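You operate a simulated robot arm through the tools that you are given. There is no shell and no other tool.

You run a simulated two-armed robot. Do the job below in one go: nothing can be reset, and whatever is moved stays where it is left.

## Task
Zero the photometer for iron and read the yellow vial.
Fine: zero it on the white vial and put that back in its well; the read vial stays in the photometer, its knob left at iron.

Only the result counts: the job must be done as asked and must still hold three seconds after the hand-in. Knocking over, shifting, dropping, spilling or breaking anything else fails it.

## Robot
Two 7-joint arms with two-finger parallel grippers on one trunk that stands fixed in place. Base frame: the origin is at the foot of the trunk, x ahead of it, y to its left, z up. Lengths are in m, angles in degrees, forces in N, time in s.
The left shoulder is at [0.07, 0.188, 1.265], the right one opposite. With the tool pointing down near the work surface each hand reaches from about 0.18 to 0.76 m from the base axis, measured 20 degrees to its own side. Payload 3.91 kg a hand.
Tool frame (each hand has its own): the origin (TCP) lies between the finger pads and is the grasp point; the fingertips stand 0.03 m ahead of it; z points along the fingers, y is the line along which they close. Largest opening 0.11 m; finger width 0.02, thickness 0.01; the body of the gripper, 0.048 by 0.112 m, starts 0.055 m behind the TCP.
Orientation is that of the tool frame in the base frame, as a unit quaternion [w, x, y, z]. With the fingers straight down and closing along the base's y, the tool's x points along the base's -x, its y along +y and its z along -z.

## Interface
- The arms move only by the tool arm_command. It takes "left_deltas", "right_deltas" or both (then of equal length, played together; a hand with none holds still); each is a list that holds one entry, the list of rows, each a list of 7 numbers: the shift along the base's x, y, z in units of 40 mm (1.0 is 40 mm), then the turn, a rotation vector about the base's x, y, z in units of 8 degrees (1.0 is 8 degrees), then the opening, from 0 (shut) to 1 (fully open). In form: [[[x, y, z, ax, ay, az, jaw], ...]]. A call has 1 to 20 rows; each row shifts and turns the commanded pose from where the row before left it. A call with a number of a shift or a turn outside -1 to 1 is refused whole. A row lasts 0.2 s, in which the tool goes at most 0.05 m and 8.6 degrees; a call with a longer step from one row to the next is refused whole, and so is a gripper value outside its range. A pose out of reach is approached as far as the arm can. The call stops where the force on the tool passes 40 N (or 10 N more than at its start, if that is more) or the arm is blocked; 0.2 s more then pass. Each finger travels about 0.072 m/s and halts on what it meets, pressing with about 44 N; the grip force reading is that of the motor and also rises with nothing between the fingers. The clock runs only during rows and for 0.2 s after the last one: add rows that do not move to give the fingers time. It gives the time, the measured TCP pose, the force on the tool (base axes), the opening and the grip force at its end, in the units of the frame above (readings bear some noise), with the torque about the TCP (base axes, N m) and any sound that the robot's microphone picked up.
- Cameras (640 x 400 px; columns grow to the right, rows downward): "scene" is now at [0.1115, 0.0539, 1.4817]; the picture's right is [0.66, -0.75, 0.00], its down [-0.52, -0.45, -0.73] and it looks along [0.55, 0.48, -0.69] (base axes); focal length 366 px, centre (320, 200). "left" rides on the left gripper at [0.072, -0.017, -0.103] in its tool frame; the picture's right is [0.23, 0.97, 0.00], its down [-0.76, 0.18, -0.62] and it looks along [-0.61, 0.14, 0.78] (tool axes); focal length 222 px, centre (320, 200). "right" rides on the right gripper at [0.072, 0.017, -0.103] in its tool frame; the picture's right is [-0.23, 0.97, 0.00], its down [-0.76, -0.18, -0.62] and it looks along [-0.61, -0.14, 0.78] (tool axes); focal length 222 px, centre (320, 200). There is no depth. A picture from a camera that has moved, and an enlarged one, comes with that camera's place and axes in the base frame and with its lens.
- camera(camera): a new picture of that camera. It takes no simulated time.
- raise_lower(by): slides the trunk up (or, below 0, down) by that many m; the arms and the scene camera ride with it, the base frame stays. It gives what a move gives, with no picture.
- turn_head(pan, tilt): turns the head with the scene camera to pan (to the left, within 86 degrees either way) and tilt (down, from -29 to 69), counted from straight ahead of the robot. It gives what a move gives.
- zoom(camera, box): a new picture of the part [left, top, right, bottom] of that camera's present view, enlarged. It takes no simulated time.
- sign_off(): hands the job in; it is judged then, once.

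Places have to be worked out from the pictures, the camera data and where the tool is seen. Open the grippers and draw the arms clear of the work before you hand the job in, unless the task says otherwise.

The tools are called after "Request:" by a JSON object that holds its "api" and its "payload". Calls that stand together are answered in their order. arm_command: Moves the arms, as the interface text tells. Its arguments: {"type":"object","properties":{"left_deltas":{"type":"array","items":{"type":"array","items":{"type":"array","items":{"type":"number"}}}},"right_deltas":{"type":"array","items":{"type":"array","items":{"type":"array","items":{"type":"number"}}}}},"required":[]} The other tools are called the same way: raise_lower (by) moves the trunk up or down; turn_head (pan, tilt) turns the head that bears the scene camera; camera (camera) takes a picture; zoom (camera, box) takes an enlarged picture of a part of a camera's view; sign_off () hands the job in.

At the start:

```text
clock: 0.0
left_ee_pos: [0.3888, 0.4994, 1.1497]
left_ee_rot: [0.0, 0.0, 1.0, 0.0]
left_contact_force: [0.0, 0.4, 0.6]
left_ft_torque: [-0.01, 0.01, 0.04]
left_gripper_width: 0.1099
left_finger_force: 0.0
right_ee_pos: [0.4484, 0.0872, 1.1493]
right_ee_rot: [0.0, -0.001, 1.0, 0.0]
right_contact_force: [0.5, -0.6, 0.1]
right_ft_torque: [0.01, 0.03, 0.0]
right_gripper_width: 0.1097
right_finger_force: 0.0
trunk travel left (down, up): [-0.775, 0.165]
head pan, tilt (commanded): [41.1, 43.3]
```

scene: 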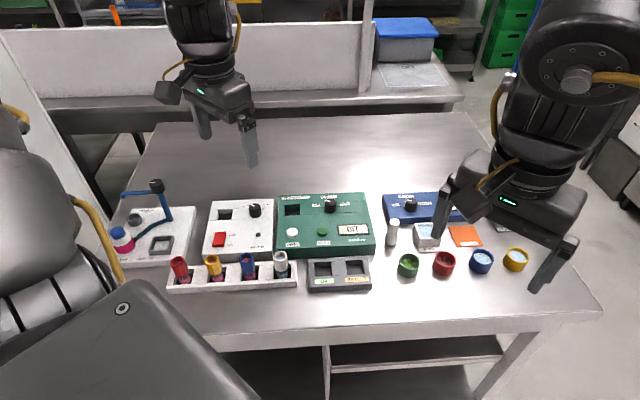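
right: 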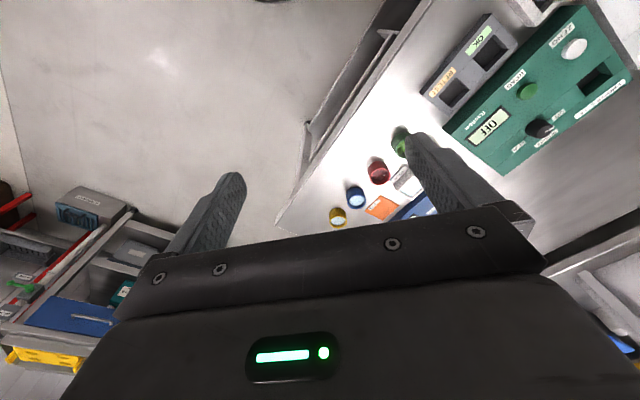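
left: 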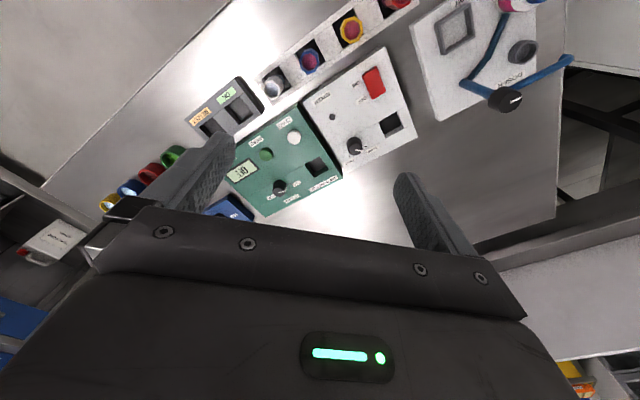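

I'll begin by enlarging the scene view around the instruments and the vial rack to read labels and work out positions.

Request:
{"api": "zoom", "payload": {"camera": "scene", "box": [260, 180, 400, 300]}}

Request:
{"api": "zoom", "payload": {"camera": "scene", "box": [150, 180, 310, 300]}}

Request:
{"api": "zoom", "payload": {"camera": "scene", "box": [370, 180, 550, 290]}}

Request:
{"api": "zoom", "payload": {"camera": "left", "box": [180, 60, 440, 230]}}

```text
3.33 times, centred on (330, 240) of scene
camera zoom: at [0.1115, 0.0539, 1.4817], right [0.66, -0.75, 0.0], down [-0.52, -0.45, -0.73], along [0.55, 0.48, -0.69], focal length 1220 px, centre (287, 67)
```

zoom: 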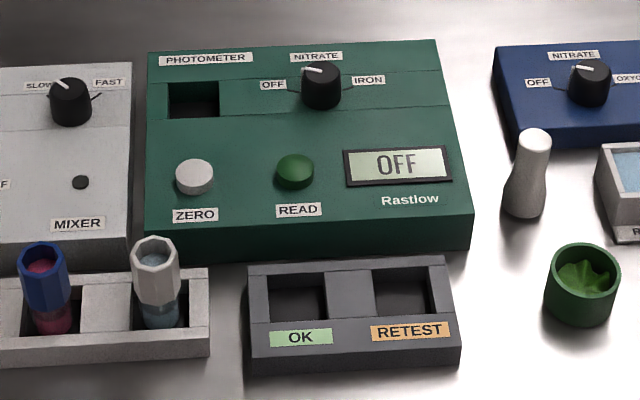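

```text
3.33 times, centred on (230, 240) of scene
camera zoom: at [0.1115, 0.0539, 1.4817], right [0.66, -0.75, 0.0], down [-0.52, -0.45, -0.73], along [0.55, 0.48, -0.69], focal length 1220 px, centre (620, 67)
```

zoom: 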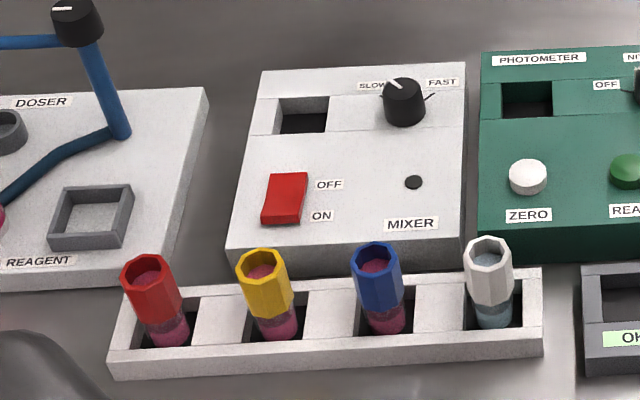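

```text
3.56 times, centred on (460, 235) of scene
camera zoom: at [0.1115, 0.0539, 1.4817], right [0.66, -0.75, 0.0], down [-0.52, -0.45, -0.73], along [0.55, 0.48, -0.69], focal length 1301 px, centre (-178, 76)
```

zoom: 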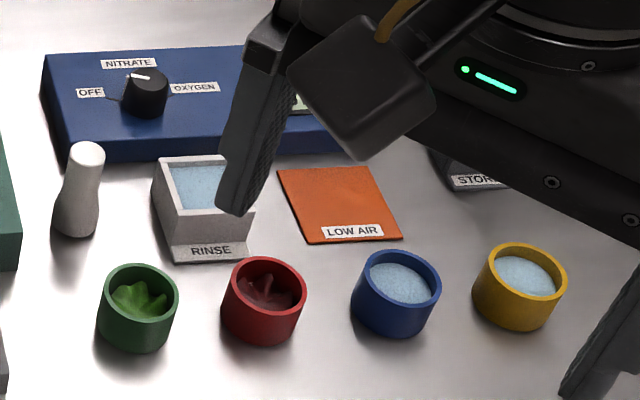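

```text
2.35 times, centred on (310, 145) of left
camera zoom: at [0.3159, 0.4826, 1.2525], right [-0.23, 0.97, 0.0], down [0.76, 0.18, 0.62], along [0.61, 0.14, -0.78], focal length 523 px, centre (344, 329)
```

zoom: 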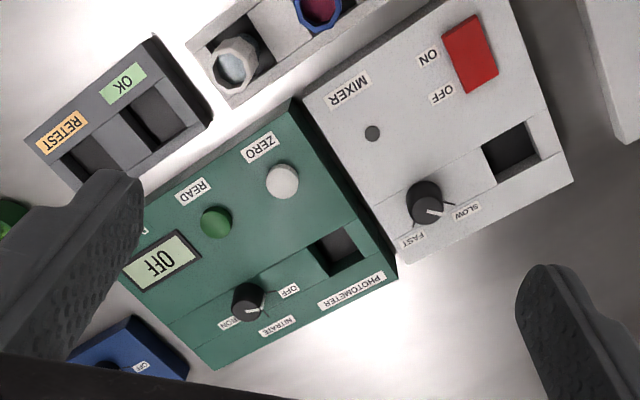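

The photometer seems turned about 45° to the base (ZERO ≈ [0.495, 0.474, 0.845], READ ≈ [0.544, 0.425], knob ≈ [0.616, 0.460], well ≈ [0.556, 0.536]). I'll enlarge the key parts further to get the knob marks, the well and the vial shapes.

Request:
{"api": "zoom", "payload": {"camera": "scene", "box": [310, 185, 360, 216]}}

Request:
{"api": "zoom", "payload": {"camera": "scene", "box": [270, 190, 330, 228]}}

Request:
{"api": "zoom", "payload": {"camera": "scene", "box": [235, 240, 305, 300]}}

Request:
{"api": "zoom", "payload": {"camera": "left", "box": [260, 155, 350, 211]}}

Request:
{"api": "zoom", "payload": {"camera": "left", "box": [240, 0, 440, 120]}}

Request:
{"api": "zoom", "payload": {"camera": "right", "box": [400, 0, 640, 180]}}

```text
12.80 times, centred on (335, 200) of scene
camera zoom: at [0.1115, 0.0539, 1.4817], right [0.66, -0.75, 0.0], down [-0.52, -0.45, -0.73], along [0.55, 0.48, -0.69], focal length 4685 px, centre (128, 194)
```

zoom: 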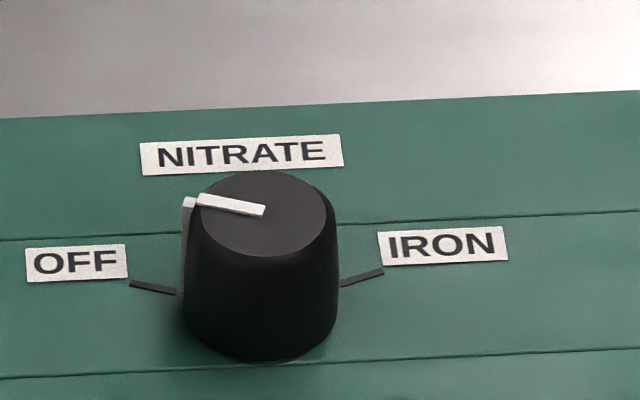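

```text
10.53 times, centred on (300, 209) of scene
camera zoom: at [0.1115, 0.0539, 1.4817], right [0.66, -0.75, 0.0], down [-0.52, -0.45, -0.73], along [0.55, 0.48, -0.69], focal length 3853 px, centre (530, 105)
```

zoom: 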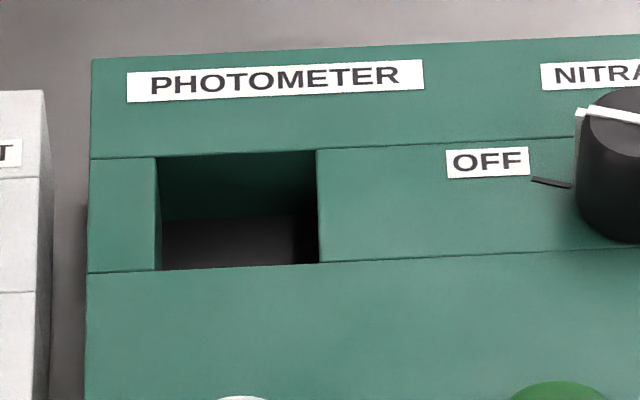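

```text
6.67 times, centred on (270, 270) of scene
camera zoom: at [0.1115, 0.0539, 1.4817], right [0.66, -0.75, 0.0], down [-0.52, -0.45, -0.73], along [0.55, 0.48, -0.69], focal length 2440 px, centre (653, -267)
```

zoom: 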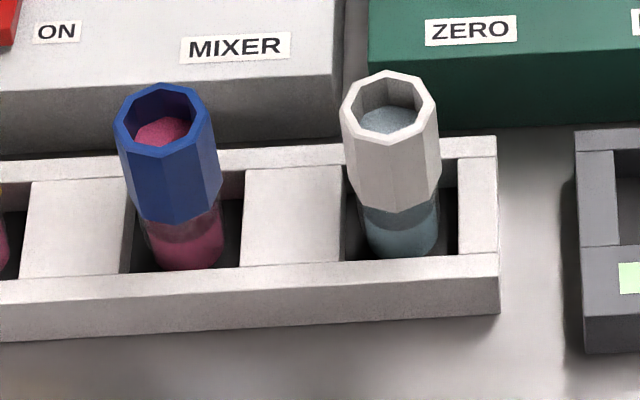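

```text
7.11 times, centred on (305, 183) of left
camera zoom: at [0.3159, 0.4826, 1.2525], right [-0.23, 0.97, 0.0], down [0.76, 0.18, 0.62], along [0.61, 0.14, -0.78], focal length 1580 px, centre (427, 321)
```

zoom: 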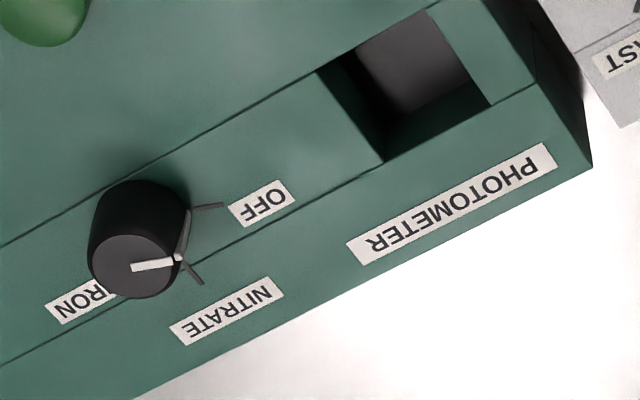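

```text
3.20 times, centred on (340, 60) of left
camera zoom: at [0.3159, 0.4826, 1.2525], right [-0.23, 0.97, 0.0], down [0.76, 0.18, 0.62], along [0.61, 0.14, -0.78], focal length 711 px, centre (256, 648)
```

zoom: 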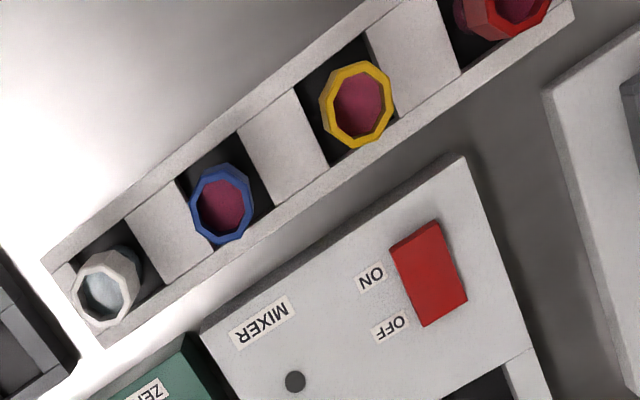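

```text
2.22 times, centred on (520, 90) of right
camera zoom: at [0.3757, 0.1041, 1.2529], right [0.23, 0.97, 0.0], down [0.76, -0.18, 0.62], along [0.61, -0.14, -0.78], focal length 494 px, centre (-124, 444)
```

zoom: 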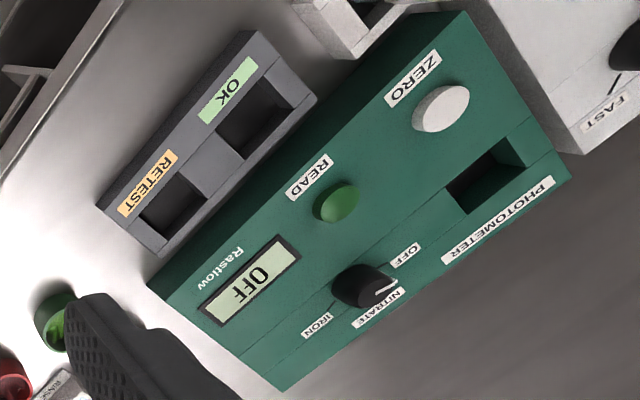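

The knob pointer sits at OFF (base angle ≈117°) and IRON is about 144° clockwise of that (≈ −27°); the knob top is near [0.618, 0.461, 0.864], about 30 mm across. I'll bring the left hand above the knob at z ≈ 0.95, turned about +117° so its closing line lies across the pointer, and then check with its camera.

Request:
{"api": "arm_command", "payload": {"left_deltas": [[[0.382, -0.064, -0.333, 0, 0, 0.975, 0.8], [0.382, -0.064, -0.333, 0, 0, 0.975, 0.6], [0.382, -0.064, -0.333, 0, 0, 0.975, 0.5], [0.382, -0.064, -0.333, 0, 0, 0.975, 0.5], [0.382, -0.064, -0.333, 0, 0, 0.975, 0.5], [0.382, -0.064, -0.333, 0, 0, 0.975, 0.5], [0.382, -0.064, -0.333, 0, 0, 0.975, 0.5], [0.382, -0.064, -0.333, 0, 0, 0.975, 0.5], [0.382, -0.064, -0.333, 0, 0, 0.975, 0.5], [0.382, -0.064, -0.333, 0, 0, 0.975, 0.5], [0.382, -0.064, -0.333, 0, 0, 0.975, 0.5], [0.382, -0.064, -0.333, 0, 0, 0.975, 0.5], [0.382, -0.064, -0.333, 0, 0, 0.975, 0.5], [0.382, -0.064, -0.333, 0, 0, 0.975, 0.5], [0.382, -0.064, -0.333, 0, 0, 0.975, 0.5], [0, 0, 0, 0, 0, 0, 0.5]]]}}

```text
clock: 3.4
left_ee_pos: [0.5779, 0.5887, 1.1308]
left_ee_rot: [0.028, 0.724, -0.689, 0.002]
left_contact_force: [0.4, -0.4, 0.5]
left_ft_torque: [-0.03, 0.02, -0.03]
left_gripper_width: 0.0551
left_finger_force: 0.1
left hand out of reach, approached as far as the arm can: row 6, 7, 8, 9, 10, 11, 12, 13, 14, 15
right_ee_pos: [0.4476, 0.0876, 1.1494]
right_ee_rot: [0.0, 0.0, 1.0, -0.001]
right_contact_force: [0.4, 0.0, -0.2]
right_ft_torque: [0.03, -0.01, 0.01]
right_gripper_width: 0.11
right_finger_force: 0.1
trunk travel left (down, up): [-0.775, 0.165]
head pan, tilt (commanded): [41.1, 43.3]
```

The arm couldn't follow beyond about 90° of turn — the wrist seems to be near a limit there. I'll unwind the turn by 72° (to about +45°) with no further shift and see where the hand ends up.

Request:
{"api": "arm_command", "payload": {"left_deltas": [[[0, 0, 0, 0, 0, -1, 0.5], [0, 0, 0, 0, 0, -1, 0.5], [0, 0, 0, 0, 0, -1, 0.5], [0, 0, 0, 0, 0, -1, 0.5], [0, 0, 0, 0, 0, -1, 0.5], [0, 0, 0, 0, 0, -1, 0.5], [0, 0, 0, 0, 0, -1, 0.5], [0, 0, 0, 0, 0, -1, 0.5], [0, 0, 0, 0, 0, -1, 0.5], [0, 0, 0, 0, 0, 0, 0.5]]]}}

Request:
{"api": "camera", "payload": {"camera": "scene"}}

Request:
{"api": "camera", "payload": {"camera": "left"}}

```text
clock: 5.6
left_ee_pos: [0.5799, 0.5888, 1.129]
left_ee_rot: [-0.023, -0.18, 0.983, 0.015]
left_contact_force: [0.2, -0.2, -0.1]
left_ft_torque: [0.02, -0.03, 0.0]
left_gripper_width: 0.0548
left_finger_force: 0.0
right_ee_pos: [0.4482, 0.0863, 1.1502]
right_ee_rot: [0.0, 0.0, 1.0, 0.0]
right_contact_force: [0.2, -0.1, 0.5]
right_ft_torque: [-0.01, 0.01, -0.01]
right_gripper_width: 0.1099
right_finger_force: 0.1
trunk travel left (down, up): [-0.775, 0.165]
head pan, tilt (commanded): [41.1, 43.3]
```

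```text
taken
camera scene: at [0.1116, 0.0539, 1.4817], right [0.66, -0.75, 0.0], down [-0.52, -0.45, -0.73], along [0.55, 0.48, -0.69], focal length 366 px, centre (320, 200)
```

scene: 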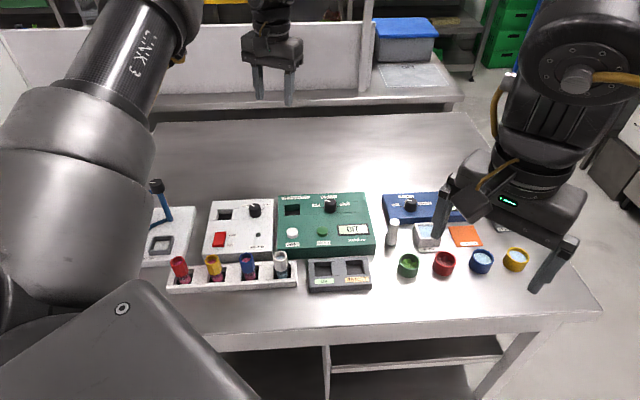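

```text
taken
camera left: at [0.5221, 0.5449, 1.2364], right [-0.56, 0.83, 0.05], down [0.68, 0.42, 0.6], along [0.48, 0.36, -0.8], focal length 222 px, centre (320, 200)
```

left: 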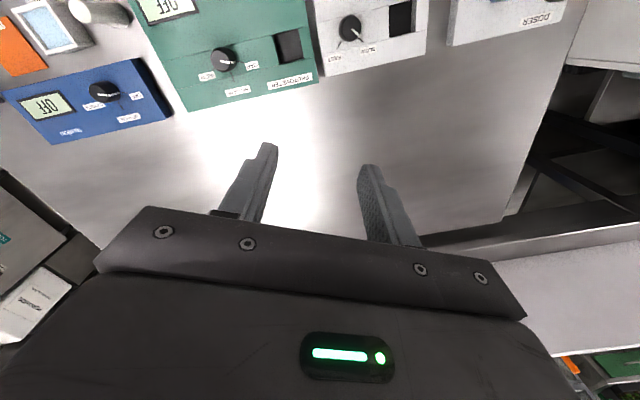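

The hand now starts from the pose it reached: [0.580, 0.589, 1.129], turned ≈21° and tilted ≈3°. I'll level it, turn to ≈+45° and shift it above the knob at z ≈ 1.0 to see whether that reaches properly.

Request:
{"api": "arm_command", "payload": {"left_deltas": [[[0, 0, 0, -0.152, -0.362, 0, 0.5], [0.19, -0.64, -0.65, 0, 0, 0.6, 0.5], [0.19, -0.64, -0.65, 0, 0, 0.6, 0.5], [0.19, -0.64, -0.65, 0, 0, 0.6, 0.5], [0.19, -0.64, -0.65, 0, 0, 0.6, 0.5], [0.19, -0.64, -0.65, 0, 0, 0.6, 0.5], [0, 0, 0, 0, 0, 0, 0.5]]]}}

Request:
{"api": "camera", "payload": {"camera": "left"}}

```text
clock: 7.2
left_ee_pos: [0.6105, 0.4657, 1.0089]
left_ee_rot: [0.0, -0.381, 0.925, -0.001]
left_contact_force: [0.0, 0.3, 0.1]
left_ft_torque: [0.02, -0.01, 0.0]
left_gripper_width: 0.0553
left_finger_force: 0.1
left hand out of reach, approached as far as the arm can: row 6
right_ee_pos: [0.4489, 0.0881, 1.1501]
right_ee_rot: [0.0, 0.0, 1.0, -0.001]
right_contact_force: [0.2, 0.6, -0.3]
right_ft_torque: [-0.05, 0.02, 0.01]
right_gripper_width: 0.11
right_finger_force: 0.1
trunk travel left (down, up): [-0.775, 0.165]
head pan, tilt (commanded): [41.1, 43.3]
```

```text
taken
camera left: at [0.5706, 0.4021, 1.1135], right [-0.85, 0.53, 0.0], down [0.41, 0.66, 0.62], along [0.33, 0.53, -0.78], focal length 222 px, centre (320, 200)
```

left: 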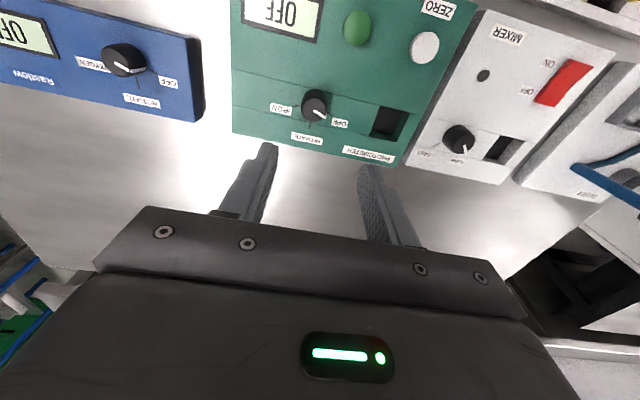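

The hand reached [0.6105, 0.4657, 1.009] at 45°. I'll enlarge the hand-camera view to fix the knob, well and button positions more precisely.

Request:
{"api": "zoom", "payload": {"camera": "left", "box": [270, 70, 370, 132]}}

Request:
{"api": "zoom", "payload": {"camera": "left", "box": [330, 0, 470, 170]}}

```text
6.40 times, centred on (320, 101) of left
camera zoom: at [0.5706, 0.4021, 1.1135], right [-0.85, 0.53, 0.0], down [0.41, 0.66, 0.62], along [0.33, 0.53, -0.78], focal length 1422 px, centre (320, 834)
```

zoom: 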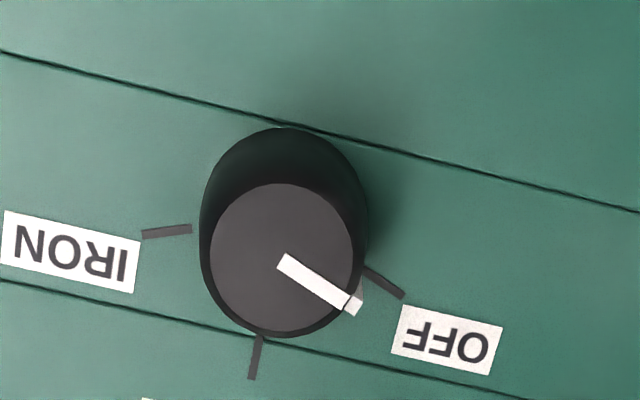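

```text
2.35 times, centred on (400, 85) of left
camera zoom: at [0.5706, 0.4021, 1.1135], right [-0.85, 0.53, 0.0], down [0.41, 0.66, 0.62], along [0.33, 0.53, -0.78], focal length 523 px, centre (132, 471)
```

zoom: 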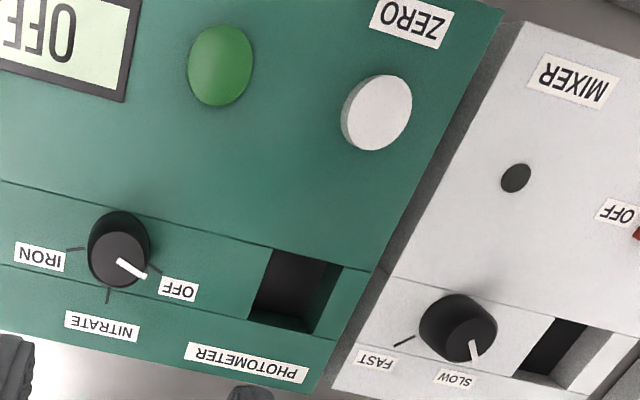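

The close view puts the knob centre near [0.6155, 0.4625], with OFF/NITRATE/IRON at about 115°, 45° and −25°, so 140° of turn in total. I'll test the reach by lowering straight over the knob to z ≈ 0.93.

Request:
{"api": "arm_command", "payload": {"left_deltas": [[[0.06, -0.04, -0.66, 0, 0, 0, 0.5], [0.06, -0.04, -0.66, 0, 0, 0, 0.5], [0, 0, -0.66, 0, 0, 0, 0.5], [0, 0, 0, 0, 0, 0, 0.5]]]}}

```text
clock: 8.2
left_ee_pos: [0.5894, 0.4798, 0.9883]
left_ee_rot: [0.0, -0.38, 0.925, -0.002]
left_contact_force: [0.6, 0.0, -0.7]
left_ft_torque: [0.03, 0.01, 0.01]
left_gripper_width: 0.0551
left_finger_force: 0.1
left hand out of reach, approached as far as the arm can: row 1, 2, 3
right_ee_pos: [0.4481, 0.087, 1.1496]
right_ee_rot: [-0.001, 0.0, 1.0, -0.001]
right_contact_force: [0.6, -0.3, -0.2]
right_ft_torque: [-0.02, -0.01, -0.01]
right_gripper_width: 0.1102
right_finger_force: 0.2
trunk travel left (down, up): [-0.775, 0.165]
head pan, tilt (commanded): [41.1, 43.3]
```

Lowering pulled the hand inward: it's at the edge of a sphere of about 0.66 m around the shoulder, so the trunk must come down for the photometer. Before that, I'll turn the head to look at where the left elbow is and what is below it.

Request:
{"api": "turn_head", "payload": {"pan": 75, "tilt": 35}}

Request:
{"api": "camera", "payload": {"camera": "scene"}}

```text
clock: 9.2
left_ee_pos: [0.5889, 0.4797, 0.9891]
left_ee_rot: [0.0, -0.381, 0.925, -0.001]
left_contact_force: [0.3, -0.4, -0.9]
left_ft_torque: [-0.02, -0.02, 0.0]
left_gripper_width: 0.0549
left_finger_force: 0.0
right_ee_pos: [0.4485, 0.0873, 1.1488]
right_ee_rot: [0.0, 0.0, 1.0, 0.0]
right_contact_force: [0.1, 0.7, 0.5]
right_ft_torque: [0.02, 0.03, -0.01]
right_gripper_width: 0.1102
right_finger_force: 0.2
trunk travel left (down, up): [-0.775, 0.165]
head pan, tilt (commanded): [75.0, 35.0]
```

```text
taken
camera scene: at [0.0722, 0.0845, 1.4941], right [0.97, -0.26, 0.0], down [-0.15, -0.55, -0.82], along [0.21, 0.79, -0.57], focal length 366 px, centre (320, 200)
```

scene: 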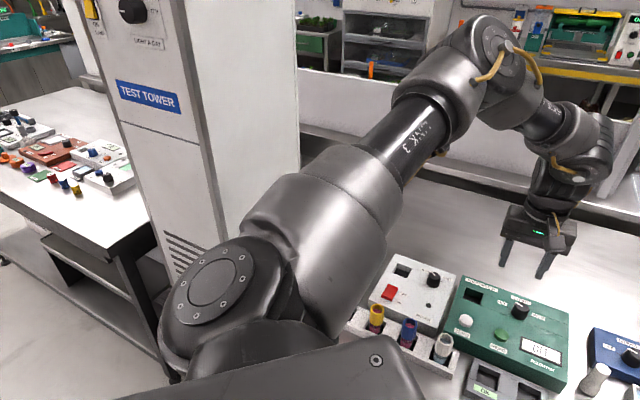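

The left elbow sits high, well above everything, so lowering the trunk is safe for it. I'll first raise the left hand by 0.2 m and draw the right hand off to its own side and up, so that both stay clear as the trunk comes down.

Request:
{"api": "arm_command", "payload": {"left_deltas": [[[0, 0, 0.833, 0, 0, 0, 0.5], [0, 0, 0.833, 0, 0, 0, 0.5], [0, 0, 0.833, 0, 0, 0, 0.5], [0, 0, 0.833, 0, 0, 0, 0.5], [0, 0, 0.833, 0, 0, 0, 0.5], [0, 0, 0.833, 0, 0, 0, 0.5], [0, 0, 0, 0, 0, 0, 0.5]]], "right_deltas": [[[0, -0.833, 0.5, 0, 0, 0, 1], [0, -0.833, 0.5, 0, 0, 0, 1], [0, -0.833, 0.5, 0, 0, 0, 1], [0, -0.833, 0.5, 0, 0, 0, 1], [0, -0.833, 0.5, 0, 0, 0, 1], [0, -0.833, 0.5, 0, 0, 0, 1], [0, 0, 0, 0, 0, 0, 1]]]}}

```text
clock: 10.8
left_ee_pos: [0.5876, 0.4805, 1.1868]
left_ee_rot: [-0.002, -0.381, 0.924, -0.001]
left_contact_force: [0.1, 0.9, 0.5]
left_ft_torque: [-0.01, 0.0, -0.01]
left_gripper_width: 0.0551
left_finger_force: 0.1
right_ee_pos: [0.4489, -0.1138, 1.2691]
right_ee_rot: [-0.001, -0.001, 1.0, 0.001]
right_contact_force: [0.6, -0.2, 0.0]
right_ft_torque: [-0.02, 0.01, -0.02]
right_gripper_width: 0.11
right_finger_force: 0.2
trunk travel left (down, up): [-0.775, 0.165]
head pan, tilt (commanded): [75.0, 35.0]
```

Both hands reached their poses (left at z 1.187, right at [0.449, −0.114, 1.269]). Now I lower the trunk by 0.2 m and set the head back onto the work.

Request:
{"api": "raise_lower", "payload": {"by": -0.2}}

Request:
{"api": "turn_head", "payload": {"pan": 45, "tilt": 38}}

Request:
{"api": "camera", "payload": {"camera": "scene"}}

Request:
{"api": "camera", "payload": {"camera": "left"}}

```text
clock: 13.0
left_ee_pos: [0.5868, 0.4802, 0.9886]
left_ee_rot: [-0.001, -0.382, 0.924, -0.001]
left_contact_force: [-0.2, 0.6, 0.1]
left_ft_torque: [0.0, -0.02, -0.01]
left_gripper_width: 0.055
left_finger_force: 0.1
right_ee_pos: [0.4475, -0.1135, 1.0688]
right_ee_rot: [0.0, 0.0, 1.0, 0.0]
right_contact_force: [0.6, -1.1, 0.3]
right_ft_torque: [0.02, 0.02, 0.02]
right_gripper_width: 0.1101
right_finger_force: 0.1
trunk travel left (down, up): [-0.575, 0.365]
head pan, tilt (commanded): [75.0, 35.0]
```

```text
clock: 13.9
left_ee_pos: [0.586, 0.4789, 0.9866]
left_ee_rot: [-0.001, -0.381, 0.924, -0.001]
left_contact_force: [-0.3, 0.6, 0.0]
left_ft_torque: [0.0, 0.0, 0.02]
left_gripper_width: 0.0549
left_finger_force: 0.2
right_ee_pos: [0.447, -0.1139, 1.0688]
right_ee_rot: [0.0, 0.0, 1.0, 0.0]
right_contact_force: [0.4, 0.1, -0.5]
right_ft_torque: [-0.02, 0.04, 0.03]
right_gripper_width: 0.1099
right_finger_force: 0.1
trunk travel left (down, up): [-0.575, 0.365]
head pan, tilt (commanded): [45.0, 38.0]
```

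```text
taken
camera scene: at [0.1102, 0.0604, 1.2896], right [0.71, -0.71, 0.0], down [-0.44, -0.44, -0.79], along [0.56, 0.56, -0.62], focal length 366 px, centre (320, 200)
```

scene: 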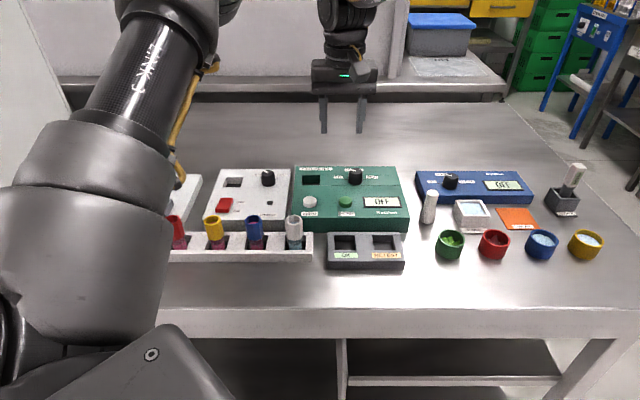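

```text
taken
camera left: at [0.5463, 0.4163, 1.0923], right [-0.85, 0.53, 0.0], down [0.41, 0.66, 0.62], along [0.33, 0.53, -0.78], focal length 222 px, centre (320, 200)
```

left: 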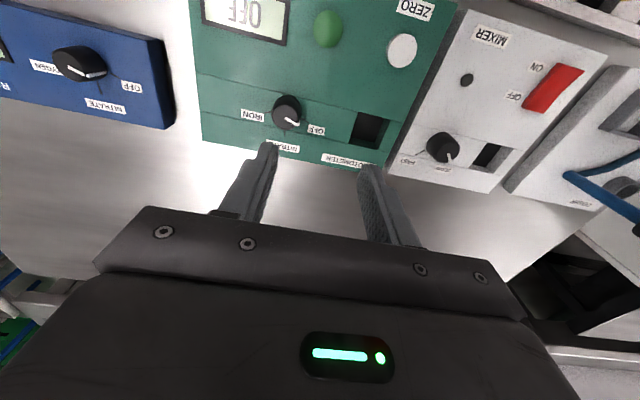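

Both hands rode down without contact. Now I'll move the left hand over the knob at z ≈ 0.93 and turn it to ≈80° to check the reach there.

Request:
{"api": "arm_command", "payload": {"left_deltas": [[[0.148, -0.082, -0.28, 0, 0, 0.88, 0.5], [0.148, -0.082, -0.28, 0, 0, 0.88, 0.5], [0.148, -0.082, -0.28, 0, 0, 0.88, 0.5], [0.148, -0.082, -0.28, 0, 0, 0.88, 0.5], [0.148, -0.082, -0.28, 0, 0, 0.88, 0.5], [0, 0, 0, 0, 0, 0, 0.5]]]}}

Request:
{"api": "camera", "payload": {"camera": "left"}}

```text
clock: 15.3
left_ee_pos: [0.6115, 0.5272, 0.9363]
left_ee_rot: [0.0, -0.641, 0.767, -0.003]
left_contact_force: [-0.3, 0.0, 0.0]
left_ft_torque: [0.01, 0.02, 0.0]
left_gripper_width: 0.0549
left_finger_force: 0.1
left hand out of reach, approached as far as the arm can: row 4, 5
right_ee_pos: [0.4485, -0.1138, 1.0697]
right_ee_rot: [0.0, 0.0, 1.0, 0.001]
right_contact_force: [0.1, 0.5, -0.3]
right_ft_torque: [0.03, -0.01, 0.0]
right_gripper_width: 0.1099
right_finger_force: 0.0
trunk travel left (down, up): [-0.575, 0.365]
head pan, tilt (commanded): [45.0, 38.0]
```

```text
taken
camera left: at [0.6132, 0.4533, 1.0404], right [-1.0, -0.05, 0.0], down [-0.04, 0.78, 0.62], along [-0.03, 0.62, -0.78], focal length 222 px, centre (320, 200)
```

left: 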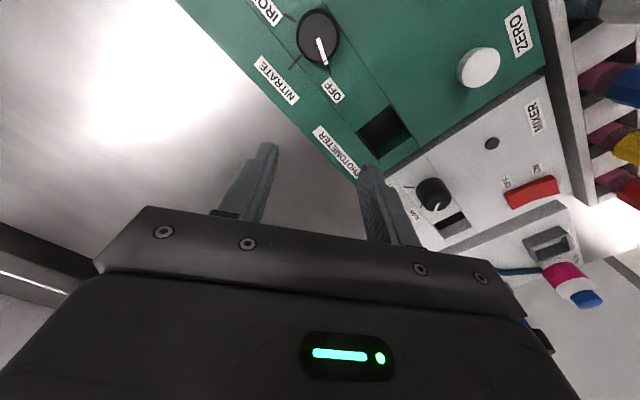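

At 80° the orientation is reached, but the position is held off by 65 mm in y, so that much turn is too far there. I'll go back to ≈45° over the knob and then find how far it turns the other way.

Request:
{"api": "arm_command", "payload": {"left_deltas": [[[0.02, -0.324, -0.03, 0, 0, -0.87, 0.5], [0.02, -0.324, -0.03, 0, 0, -0.87, 0.5], [0.02, -0.324, -0.03, 0, 0, -0.87, 0.5], [0.02, -0.324, -0.03, 0, 0, -0.87, 0.5], [0.02, -0.324, -0.03, 0, 0, -0.87, 0.5], [0, 0, 0, 0, 0, 0, 0.5]]]}}

```text
clock: 16.7
left_ee_pos: [0.6138, 0.4625, 0.9301]
left_ee_rot: [-0.001, -0.385, 0.923, -0.001]
left_contact_force: [0.0, 0.2, 0.4]
left_ft_torque: [0.0, 0.0, 0.07]
left_gripper_width: 0.0549
left_finger_force: 0.0
right_ee_pos: [0.4473, -0.1148, 1.068]
right_ee_rot: [0.0, 0.0, 1.0, 0.0]
right_contact_force: [0.9, 0.0, -0.6]
right_ft_torque: [-0.01, 0.01, 0.0]
right_gripper_width: 0.1099
right_finger_force: 0.1
trunk travel left (down, up): [-0.575, 0.365]
head pan, tilt (commanded): [45.0, 38.0]
```

At 45° the pose over the knob is reached cleanly. Now I'll turn clockwise by 96° in place to see how far it goes.

Request:
{"api": "arm_command", "payload": {"left_deltas": [[[0, 0, 0, 0, 0, -1, 0.5], [0, 0, 0, 0, 0, -1, 0.5], [0, 0, 0, 0, 0, -1, 0.5], [0, 0, 0, 0, 0, -1, 0.5], [0, 0, 0, 0, 0, -1, 0.5], [0, 0, 0, 0, 0, -1, 0.5], [0, 0, 0, 0, 0, -1, 0.5], [0, 0, 0, 0, 0, -1, 0.5], [0, 0, 0, 0, 0, -1, 0.5], [0, 0, 0, 0, 0, -1, 0.5], [0, 0, 0, 0, 0, -1, 0.5], [0, 0, 0, 0, 0, -1, 0.5], [0, 0, 0, 0, 0, 0, 0.5]]]}}

Request:
{"api": "camera", "payload": {"camera": "left"}}

```text
clock: 19.5
left_ee_pos: [0.6139, 0.4636, 0.9291]
left_ee_rot: [-0.001, 0.429, 0.903, 0.001]
left_contact_force: [0.2, 0.7, -0.3]
left_ft_torque: [-0.01, 0.0, -0.01]
left_gripper_width: 0.0549
left_finger_force: 0.1
right_ee_pos: [0.4466, -0.1132, 1.0682]
right_ee_rot: [0.0, 0.0, 1.0, 0.0]
right_contact_force: [0.1, -0.1, 0.2]
right_ft_torque: [-0.01, 0.02, -0.01]
right_gripper_width: 0.1101
right_finger_force: 0.0
trunk travel left (down, up): [-0.575, 0.365]
head pan, tilt (commanded): [45.0, 38.0]
```

```text
taken
camera left: at [0.5538, 0.5081, 1.0337], right [0.61, 0.79, 0.0], down [0.62, -0.48, 0.62], along [0.49, -0.38, -0.78], focal length 222 px, centre (320, 200)
```

left: 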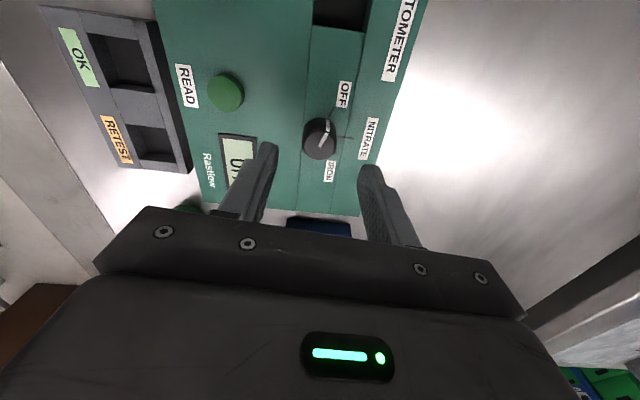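

At −51° the hand still stands precisely over the knob, and the knob is centred between the fingers. I'll check another 48° clockwise (to ≈ −99°).

Request:
{"api": "arm_command", "payload": {"left_deltas": [[[0, 0, 0, 0, 0, -1, 0.5], [0, 0, 0, 0, 0, -1, 0.5], [0, 0, 0, 0, 0, -1, 0.5], [0, 0, 0, 0, 0, -1, 0.5], [0, 0, 0, 0, 0, -1, 0.5], [0, 0, 0, 0, 0, -1, 0.5], [0, 0, 0, 0, 0, 0, 0.5]]]}}

Request:
{"api": "zoom", "payload": {"camera": "left", "box": [240, 80, 400, 180]}}

Request:
{"api": "camera", "payload": {"camera": "scene"}}

```text
clock: 21.1
left_ee_pos: [0.6143, 0.4621, 0.9298]
left_ee_rot: [-0.001, 0.759, 0.651, 0.0]
left_contact_force: [-0.4, 0.6, 0.5]
left_ft_torque: [0.01, -0.02, -0.01]
left_gripper_width: 0.0551
left_finger_force: 0.0
right_ee_pos: [0.4483, -0.1134, 1.0684]
right_ee_rot: [0.0, 0.0, 1.0, 0.0]
right_contact_force: [0.8, -0.4, -0.6]
right_ft_torque: [0.02, -0.05, 0.01]
right_gripper_width: 0.1101
right_finger_force: 0.0
trunk travel left (down, up): [-0.575, 0.365]
head pan, tilt (commanded): [45.0, 38.0]
```

```text
4.00 times, centred on (320, 130) of left
camera zoom: at [0.6077, 0.5372, 1.0334], right [1.0, 0.07, 0.0], down [0.06, -0.78, 0.62], along [0.05, -0.62, -0.78], focal length 888 px, centre (320, 480)
```

zoom: 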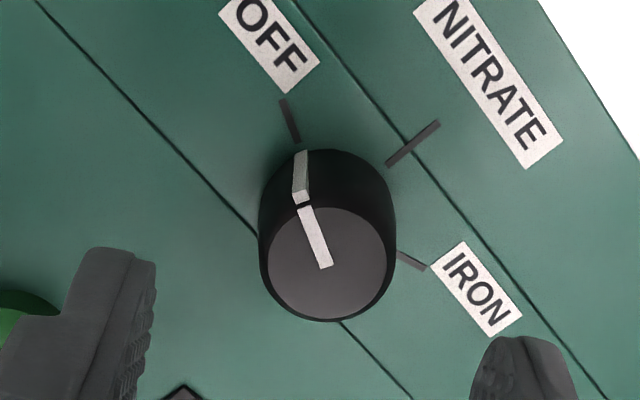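

```text
taken
camera scene: at [0.1103, 0.0603, 1.2895], right [0.71, -0.71, 0.0], down [-0.44, -0.44, -0.79], along [0.56, 0.56, -0.62], focal length 366 px, centre (320, 200)
```

scene: 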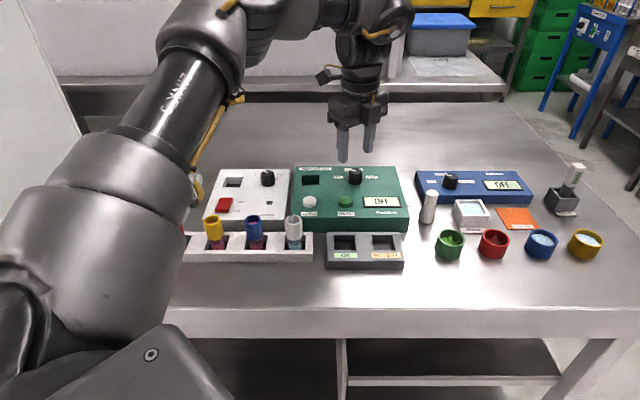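

It holds at −99° as well, so the wrist has plenty of travel in this direction. I'll test down to ≈ −163°, which would let me turn the knob the full 140° in one grip from −20°.

Request:
{"api": "arm_command", "payload": {"left_deltas": [[[0, 0, 0, 0, 0, -1, 0.5], [0, 0, 0, 0, 0, -1, 0.5], [0, 0, 0, 0, 0, -1, 0.5], [0, 0, 0, 0, 0, -1, 0.5], [0, 0, 0, 0, 0, -1, 0.5], [0, 0, 0, 0, 0, -1, 0.5], [0, 0, 0, 0, 0, -1, 0.5], [0, 0, 0, 0, 0, -1, 0.5], [0, 0, 0, 0, 0, 0, 0.5]]]}}

Request:
{"api": "zoom", "payload": {"camera": "left", "box": [240, 80, 400, 180]}}

```text
clock: 23.1
left_ee_pos: [0.615, 0.4631, 0.93]
left_ee_rot: [0.0, 0.989, 0.15, 0.001]
left_contact_force: [-0.2, 0.1, 0.5]
left_ft_torque: [0.02, -0.03, 0.02]
left_gripper_width: 0.0547
left_finger_force: 0.0
right_ee_pos: [0.4478, -0.1129, 1.0687]
right_ee_rot: [-0.001, 0.0, 1.0, 0.0]
right_contact_force: [0.7, 0.2, -0.5]
right_ft_torque: [-0.01, 0.0, 0.0]
right_gripper_width: 0.1101
right_finger_force: 0.0
trunk travel left (down, up): [-0.575, 0.365]
head pan, tilt (commanded): [45.0, 38.0]
```

```text
4.00 times, centred on (320, 130) of left
camera zoom: at [0.6773, 0.5002, 1.034], right [0.5, -0.86, 0.0], down [-0.68, -0.39, 0.62], along [-0.54, -0.31, -0.78], focal length 888 px, centre (320, 480)
```

zoom: 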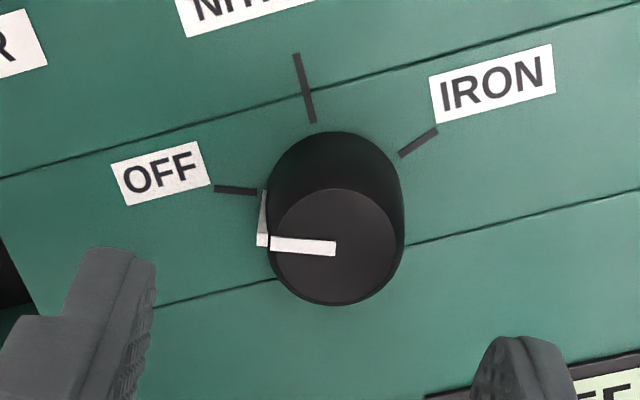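

The full 140° is available (−22° → −162°). The pictures show the knob about 1.5 mm in +x and 3.5 mm in −y from the tool axis, so I'll turn back to −22° while applying that correction and look again.

Request:
{"api": "arm_command", "payload": {"left_deltas": [[[0, 0, 0, 0, 0, 1, 0.5], [0, 0, 0, 0, 0, 1, 0.5], [0, 0, 0, 0, 0, 1, 0.5], [0, 0, 0, 0, 0, 1, 0.5], [0, 0, 0, 0, 0, 1, 0.5], [0, 0, 0, 0, 0, 1, 0.5], [0, 0, 0, 0, 0, 1, 0.5], [0, 0, 0, 0, 0, 1, 0.5], [0, 0, 0, 0, 0, 1, 0.5], [0, 0, 0, 0, 0, 1, 0.5], [0, 0, 0, 0, 0, 1, 0.5], [0, 0, 0, 0, 0, 1, 0.5], [0, 0, 0, 0, 0, 1, 0.5], [0, 0, 0, 0, 0, 1, 0.5], [0, 0, 0, 0, 0, 1, 0.5], [0, 0, 0, 0, 0, 1, 0.5], [0, 0, 0, 0, 0, 1, 0.5], [0.0375, -0.0875, -0.5, 0, 0, 0.6, 0.5], [0, 0, 0, 0, 0, 0, 0.5]]]}}

Request:
{"api": "zoom", "payload": {"camera": "left", "box": [240, 90, 400, 190]}}

```text
clock: 27.1
left_ee_pos: [0.6148, 0.4581, 0.9104]
left_ee_rot: [-0.001, 0.19, 0.982, 0.001]
left_contact_force: [-0.9, -0.3, -0.7]
left_ft_torque: [-0.02, -0.02, 0.0]
left_gripper_width: 0.055
left_finger_force: 0.0
right_ee_pos: [0.4467, -0.1145, 1.0698]
right_ee_rot: [0.0, 0.0, 1.0, 0.001]
right_contact_force: [-0.1, -0.2, 0.5]
right_ft_torque: [0.02, 0.03, 0.0]
right_gripper_width: 0.1101
right_finger_force: 0.0
trunk travel left (down, up): [-0.575, 0.365]
head pan, tilt (commanded): [45.0, 38.0]
```

```text
4.00 times, centred on (320, 140) of left
camera zoom: at [0.5408, 0.4694, 1.0143], right [0.15, 0.99, 0.0], down [0.77, -0.12, 0.62], along [0.62, -0.09, -0.78], focal length 888 px, centre (320, 440)
```

zoom: 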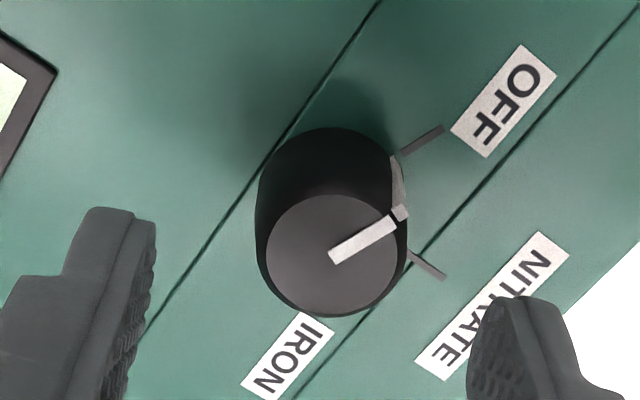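

The hand is at −22° with the knob centred to about 1 mm. I'll lower it so the fingertips straddle the knob (TCP z ≈ 0.877, tips ≈ 7 mm above the panel) without closing yet.

Request:
{"api": "arm_command", "payload": {"left_deltas": [[[0, 0.025, -0.42, 0, 0, 0, 0.5], [0, 0, -0.42, 0, 0, 0, 0.5], [0, 0, 0, 0, 0, 0, 0.5]]]}}

Request:
{"api": "camera", "payload": {"camera": "left"}}

Request:
{"api": "zoom", "payload": {"camera": "scene", "box": [290, 120, 420, 210]}}

```text
clock: 27.9
left_ee_pos: [0.6165, 0.4589, 0.8751]
left_ee_rot: [-0.001, 0.19, 0.982, 0.0]
left_contact_force: [0.2, 0.0, -0.2]
left_ft_torque: [0.04, -0.02, 0.02]
left_gripper_width: 0.0549
left_finger_force: 0.1
right_ee_pos: [0.4481, -0.1138, 1.0684]
right_ee_rot: [0.0, 0.001, 1.0, -0.001]
right_contact_force: [-0.3, -0.1, 0.8]
right_ft_torque: [-0.04, 0.01, -0.03]
right_gripper_width: 0.1099
right_finger_force: 0.0
trunk travel left (down, up): [-0.575, 0.365]
head pan, tilt (commanded): [45.0, 38.0]
```

```text
taken
camera left: at [0.5418, 0.4708, 0.9797], right [0.15, 0.99, 0.0], down [0.77, -0.12, 0.62], along [0.61, -0.1, -0.78], focal length 222 px, centre (320, 200)
```

left: 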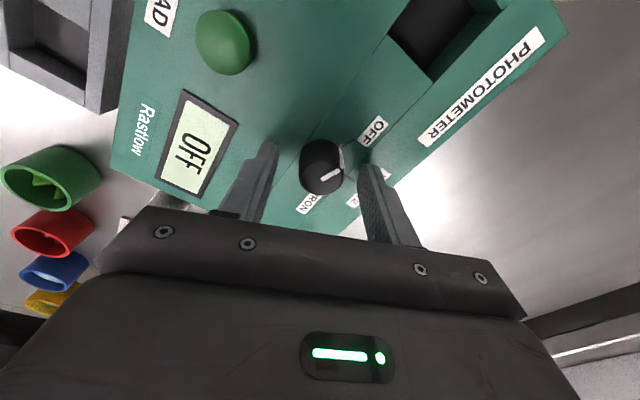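

```text
4.44 times, centred on (355, 165) of scene
camera zoom: at [0.1101, 0.0602, 1.2896], right [0.71, -0.71, 0.0], down [-0.44, -0.44, -0.79], along [0.56, 0.56, -0.62], focal length 1627 px, centre (164, 356)
```

zoom: 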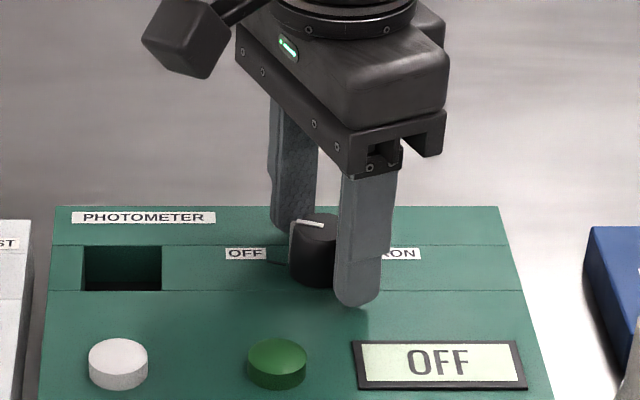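

The fingers straddle the knob and stay just off the panel. Now I close on the knob and check the grip.

Request:
{"api": "arm_command", "payload": {"left_deltas": [[[0, 0, 0, 0, 0, 0, 0.35], [0, 0, 0, 0, 0, 0, 0.2], [0, 0, 0, 0, 0, 0, 0.1], [0, 0, 0, 0, 0, 0, 0.1]]]}}

Request:
{"api": "zoom", "payload": {"camera": "scene", "box": [290, 120, 420, 210]}}

```text
clock: 28.9
left_ee_pos: [0.6173, 0.4592, 0.8753]
left_ee_rot: [-0.001, 0.19, 0.982, 0.001]
left_contact_force: [1.5, 2.5, 1.1]
left_ft_torque: [0.24, 0.04, -0.1]
left_gripper_width: 0.0289
left_finger_force: 45.1
right_ee_pos: [0.4481, -0.1142, 1.0686]
right_ee_rot: [-0.001, 0.0, 1.0, -0.001]
right_contact_force: [-0.1, 0.3, 0.2]
right_ft_torque: [-0.02, 0.03, 0.0]
right_gripper_width: 0.1101
right_finger_force: 0.0
trunk travel left (down, up): [-0.575, 0.365]
head pan, tilt (commanded): [45.0, 38.0]
```

```text
4.44 times, centred on (355, 165) of scene
camera zoom: at [0.1105, 0.0607, 1.2895], right [0.71, -0.71, 0.0], down [-0.44, -0.44, -0.79], along [0.56, 0.56, -0.62], focal length 1627 px, centre (164, 356)
```

zoom: 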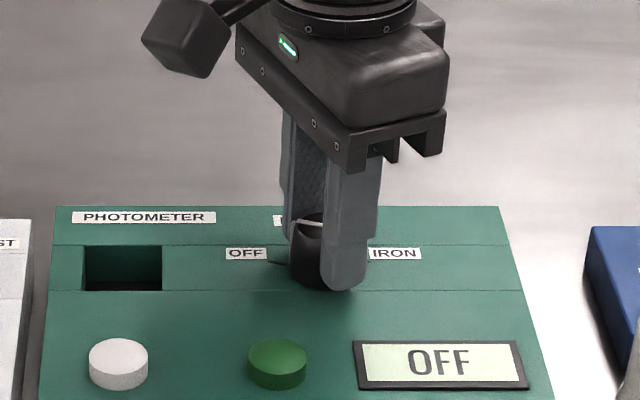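

Gripped at 28.9 mm with little side force, and the photometer hasn't moved. I'll turn clockwise by 70° first and check the display.

Request:
{"api": "arm_command", "payload": {"left_deltas": [[[0, 0, 0, 0, 0, -0.875, 0.1], [0, 0, 0, 0, 0, -0.875, 0.1], [0, 0, 0, 0, 0, -0.875, 0.1], [0, 0, 0, 0, 0, -0.875, 0.1], [0, 0, 0, 0, 0, -0.875, 0.1], [0, 0, 0, 0, 0, -0.875, 0.1], [0, 0, 0, 0, 0, -0.875, 0.1], [0, 0, 0, 0, 0, -0.875, 0.1], [0, 0, 0, 0, 0, -0.875, 0.1], [0, 0, 0, 0, 0, -0.875, 0.1], [0, 0, 0, 0, 0, 0, 0.1]]]}}

Request:
{"api": "zoom", "payload": {"camera": "scene", "box": [290, 120, 420, 210]}}

```text
clock: 31.3
left_ee_pos: [0.6163, 0.4582, 0.8741]
left_ee_rot: [-0.001, 0.72, 0.694, 0.0]
left_contact_force: [-3.7, -6.8, -9.5]
left_ft_torque: [-0.01, 0.06, -0.04]
left_gripper_width: 0.0285
left_finger_force: 45.4
right_ee_pos: [0.4476, -0.1148, 1.0687]
right_ee_rot: [0.0, 0.0, 1.0, 0.0]
right_contact_force: [-0.3, -1.2, 0.0]
right_ft_torque: [0.01, -0.01, -0.05]
right_gripper_width: 0.1099
right_finger_force: 0.0
trunk travel left (down, up): [-0.575, 0.365]
head pan, tilt (commanded): [45.0, 38.0]
```

```text
4.44 times, centred on (355, 165) of scene
camera zoom: at [0.111, 0.06, 1.2895], right [0.71, -0.71, 0.0], down [-0.44, -0.44, -0.79], along [0.56, 0.56, -0.62], focal length 1627 px, centre (164, 356)
```

zoom: 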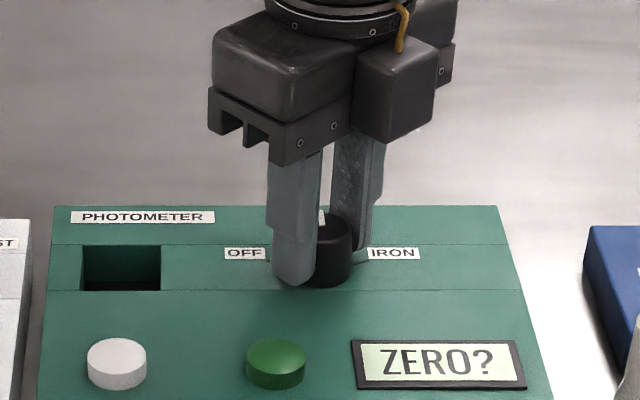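

The display now shows "ZERO?" (NITRATE range), but a side force of about 8 N has built up. I'll open the fingers to relieve it, then re-centre before the second half of the turn.

Request:
{"api": "arm_command", "payload": {"left_deltas": [[[0, 0, 0, 0, 0, 0, 0.3], [0, 0, 0, 0, 0, 0, 0.5], [0, 0, 0, 0, 0, 0, 0.5]]]}}

Request:
{"api": "zoom", "payload": {"camera": "left", "box": [240, 110, 400, 210]}}

Request:
{"api": "zoom", "payload": {"camera": "scene", "box": [290, 120, 420, 210]}}

```text
clock: 32.1
left_ee_pos: [0.6159, 0.4606, 0.8761]
left_ee_rot: [-0.001, 0.719, 0.695, 0.0]
left_contact_force: [0.1, -0.3, -0.5]
left_ft_torque: [0.0, -0.01, -0.02]
left_gripper_width: 0.055
left_finger_force: 0.0
right_ee_pos: [0.4476, -0.1141, 1.0685]
right_ee_rot: [0.0, 0.0, 1.0, 0.0]
right_contact_force: [0.3, 0.2, 0.1]
right_ft_torque: [0.01, 0.02, 0.01]
right_gripper_width: 0.11
right_finger_force: 0.0
trunk travel left (down, up): [-0.575, 0.365]
head pan, tilt (commanded): [45.0, 38.0]
```

```text
4.00 times, centred on (320, 160) of left
camera zoom: at [0.6001, 0.5333, 0.9803], right [0.98, 0.19, 0.0], down [0.15, -0.77, 0.62], along [0.12, -0.61, -0.78], focal length 888 px, centre (320, 360)
```

zoom: 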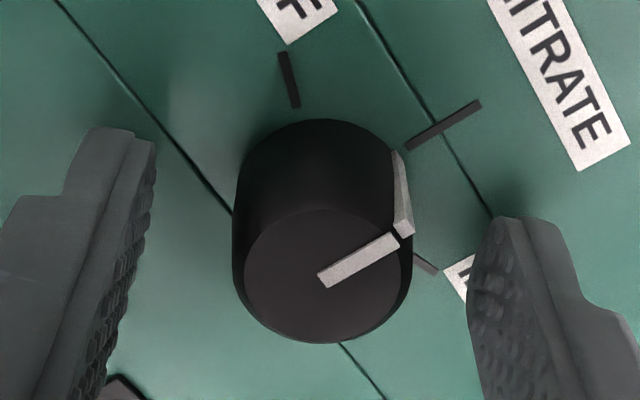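

```text
4.44 times, centred on (355, 165) of scene
camera zoom: at [0.1101, 0.0603, 1.2896], right [0.71, -0.71, 0.0], down [-0.44, -0.44, -0.79], along [0.56, 0.56, -0.62], focal length 1627 px, centre (164, 356)
```

zoom: 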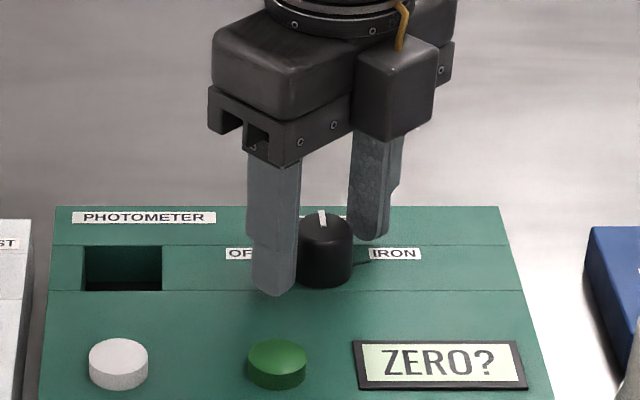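

The knob stands at NITRATE, the photometer is exactly where it was, and the knob is centred under the tool to within about 0.5 mm. I'll close again and turn another 70° clockwise to IRON.

Request:
{"api": "arm_command", "payload": {"left_deltas": [[[0, 0, 0, 0, 0, 0, 0.35], [0, 0, 0, 0, 0, 0, 0.2], [0, 0, 0, 0, 0, 0, 0.1], [0, 0, 0, 0, 0, 0, 0.1], [0, 0, 0, 0, 0, -0.875, 0.1], [0, 0, 0, 0, 0, -0.875, 0.1], [0, 0, 0, 0, 0, -0.875, 0.1], [0, 0, 0, 0, 0, -0.875, 0.1], [0, 0, 0, 0, 0, -0.875, 0.1], [0, 0, 0, 0, 0, -0.875, 0.1], [0, 0, 0, 0, 0, -0.875, 0.1], [0, 0, 0, 0, 0, -0.875, 0.1], [0, 0, 0, 0, 0, -0.875, 0.1], [0, 0, 0, 0, 0, -0.875, 0.1], [0, 0, 0, 0, 0, 0, 0.1]]]}}

Request:
{"api": "zoom", "payload": {"camera": "scene", "box": [290, 120, 420, 210]}}

```text
clock: 35.3
left_ee_pos: [0.6154, 0.46, 0.876]
left_ee_rot: [0.0, 0.988, 0.157, 0.0]
left_contact_force: [3.1, 0.5, -0.3]
left_ft_torque: [-0.13, 0.32, 0.01]
left_gripper_width: 0.0289
left_finger_force: 44.8
right_ee_pos: [0.448, -0.1146, 1.0688]
right_ee_rot: [0.0, 0.0, 1.0, 0.0]
right_contact_force: [-0.5, -0.3, 0.9]
right_ft_torque: [0.01, 0.02, 0.03]
right_gripper_width: 0.11
right_finger_force: 0.0
trunk travel left (down, up): [-0.575, 0.365]
head pan, tilt (commanded): [45.0, 38.0]
```

```text
4.44 times, centred on (355, 165) of scene
camera zoom: at [0.1108, 0.0602, 1.2895], right [0.71, -0.71, 0.0], down [-0.44, -0.44, -0.79], along [0.56, 0.56, -0.62], focal length 1627 px, centre (164, 356)
```

zoom: 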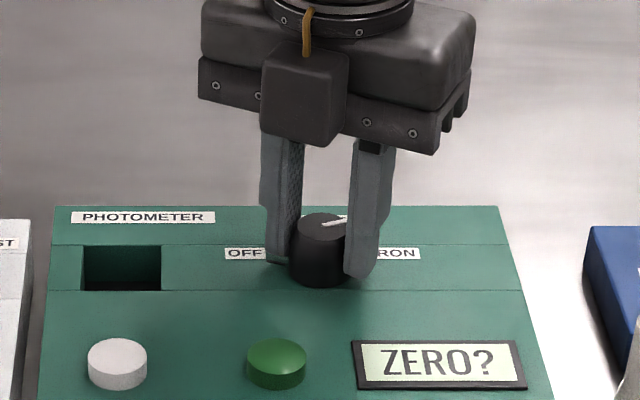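

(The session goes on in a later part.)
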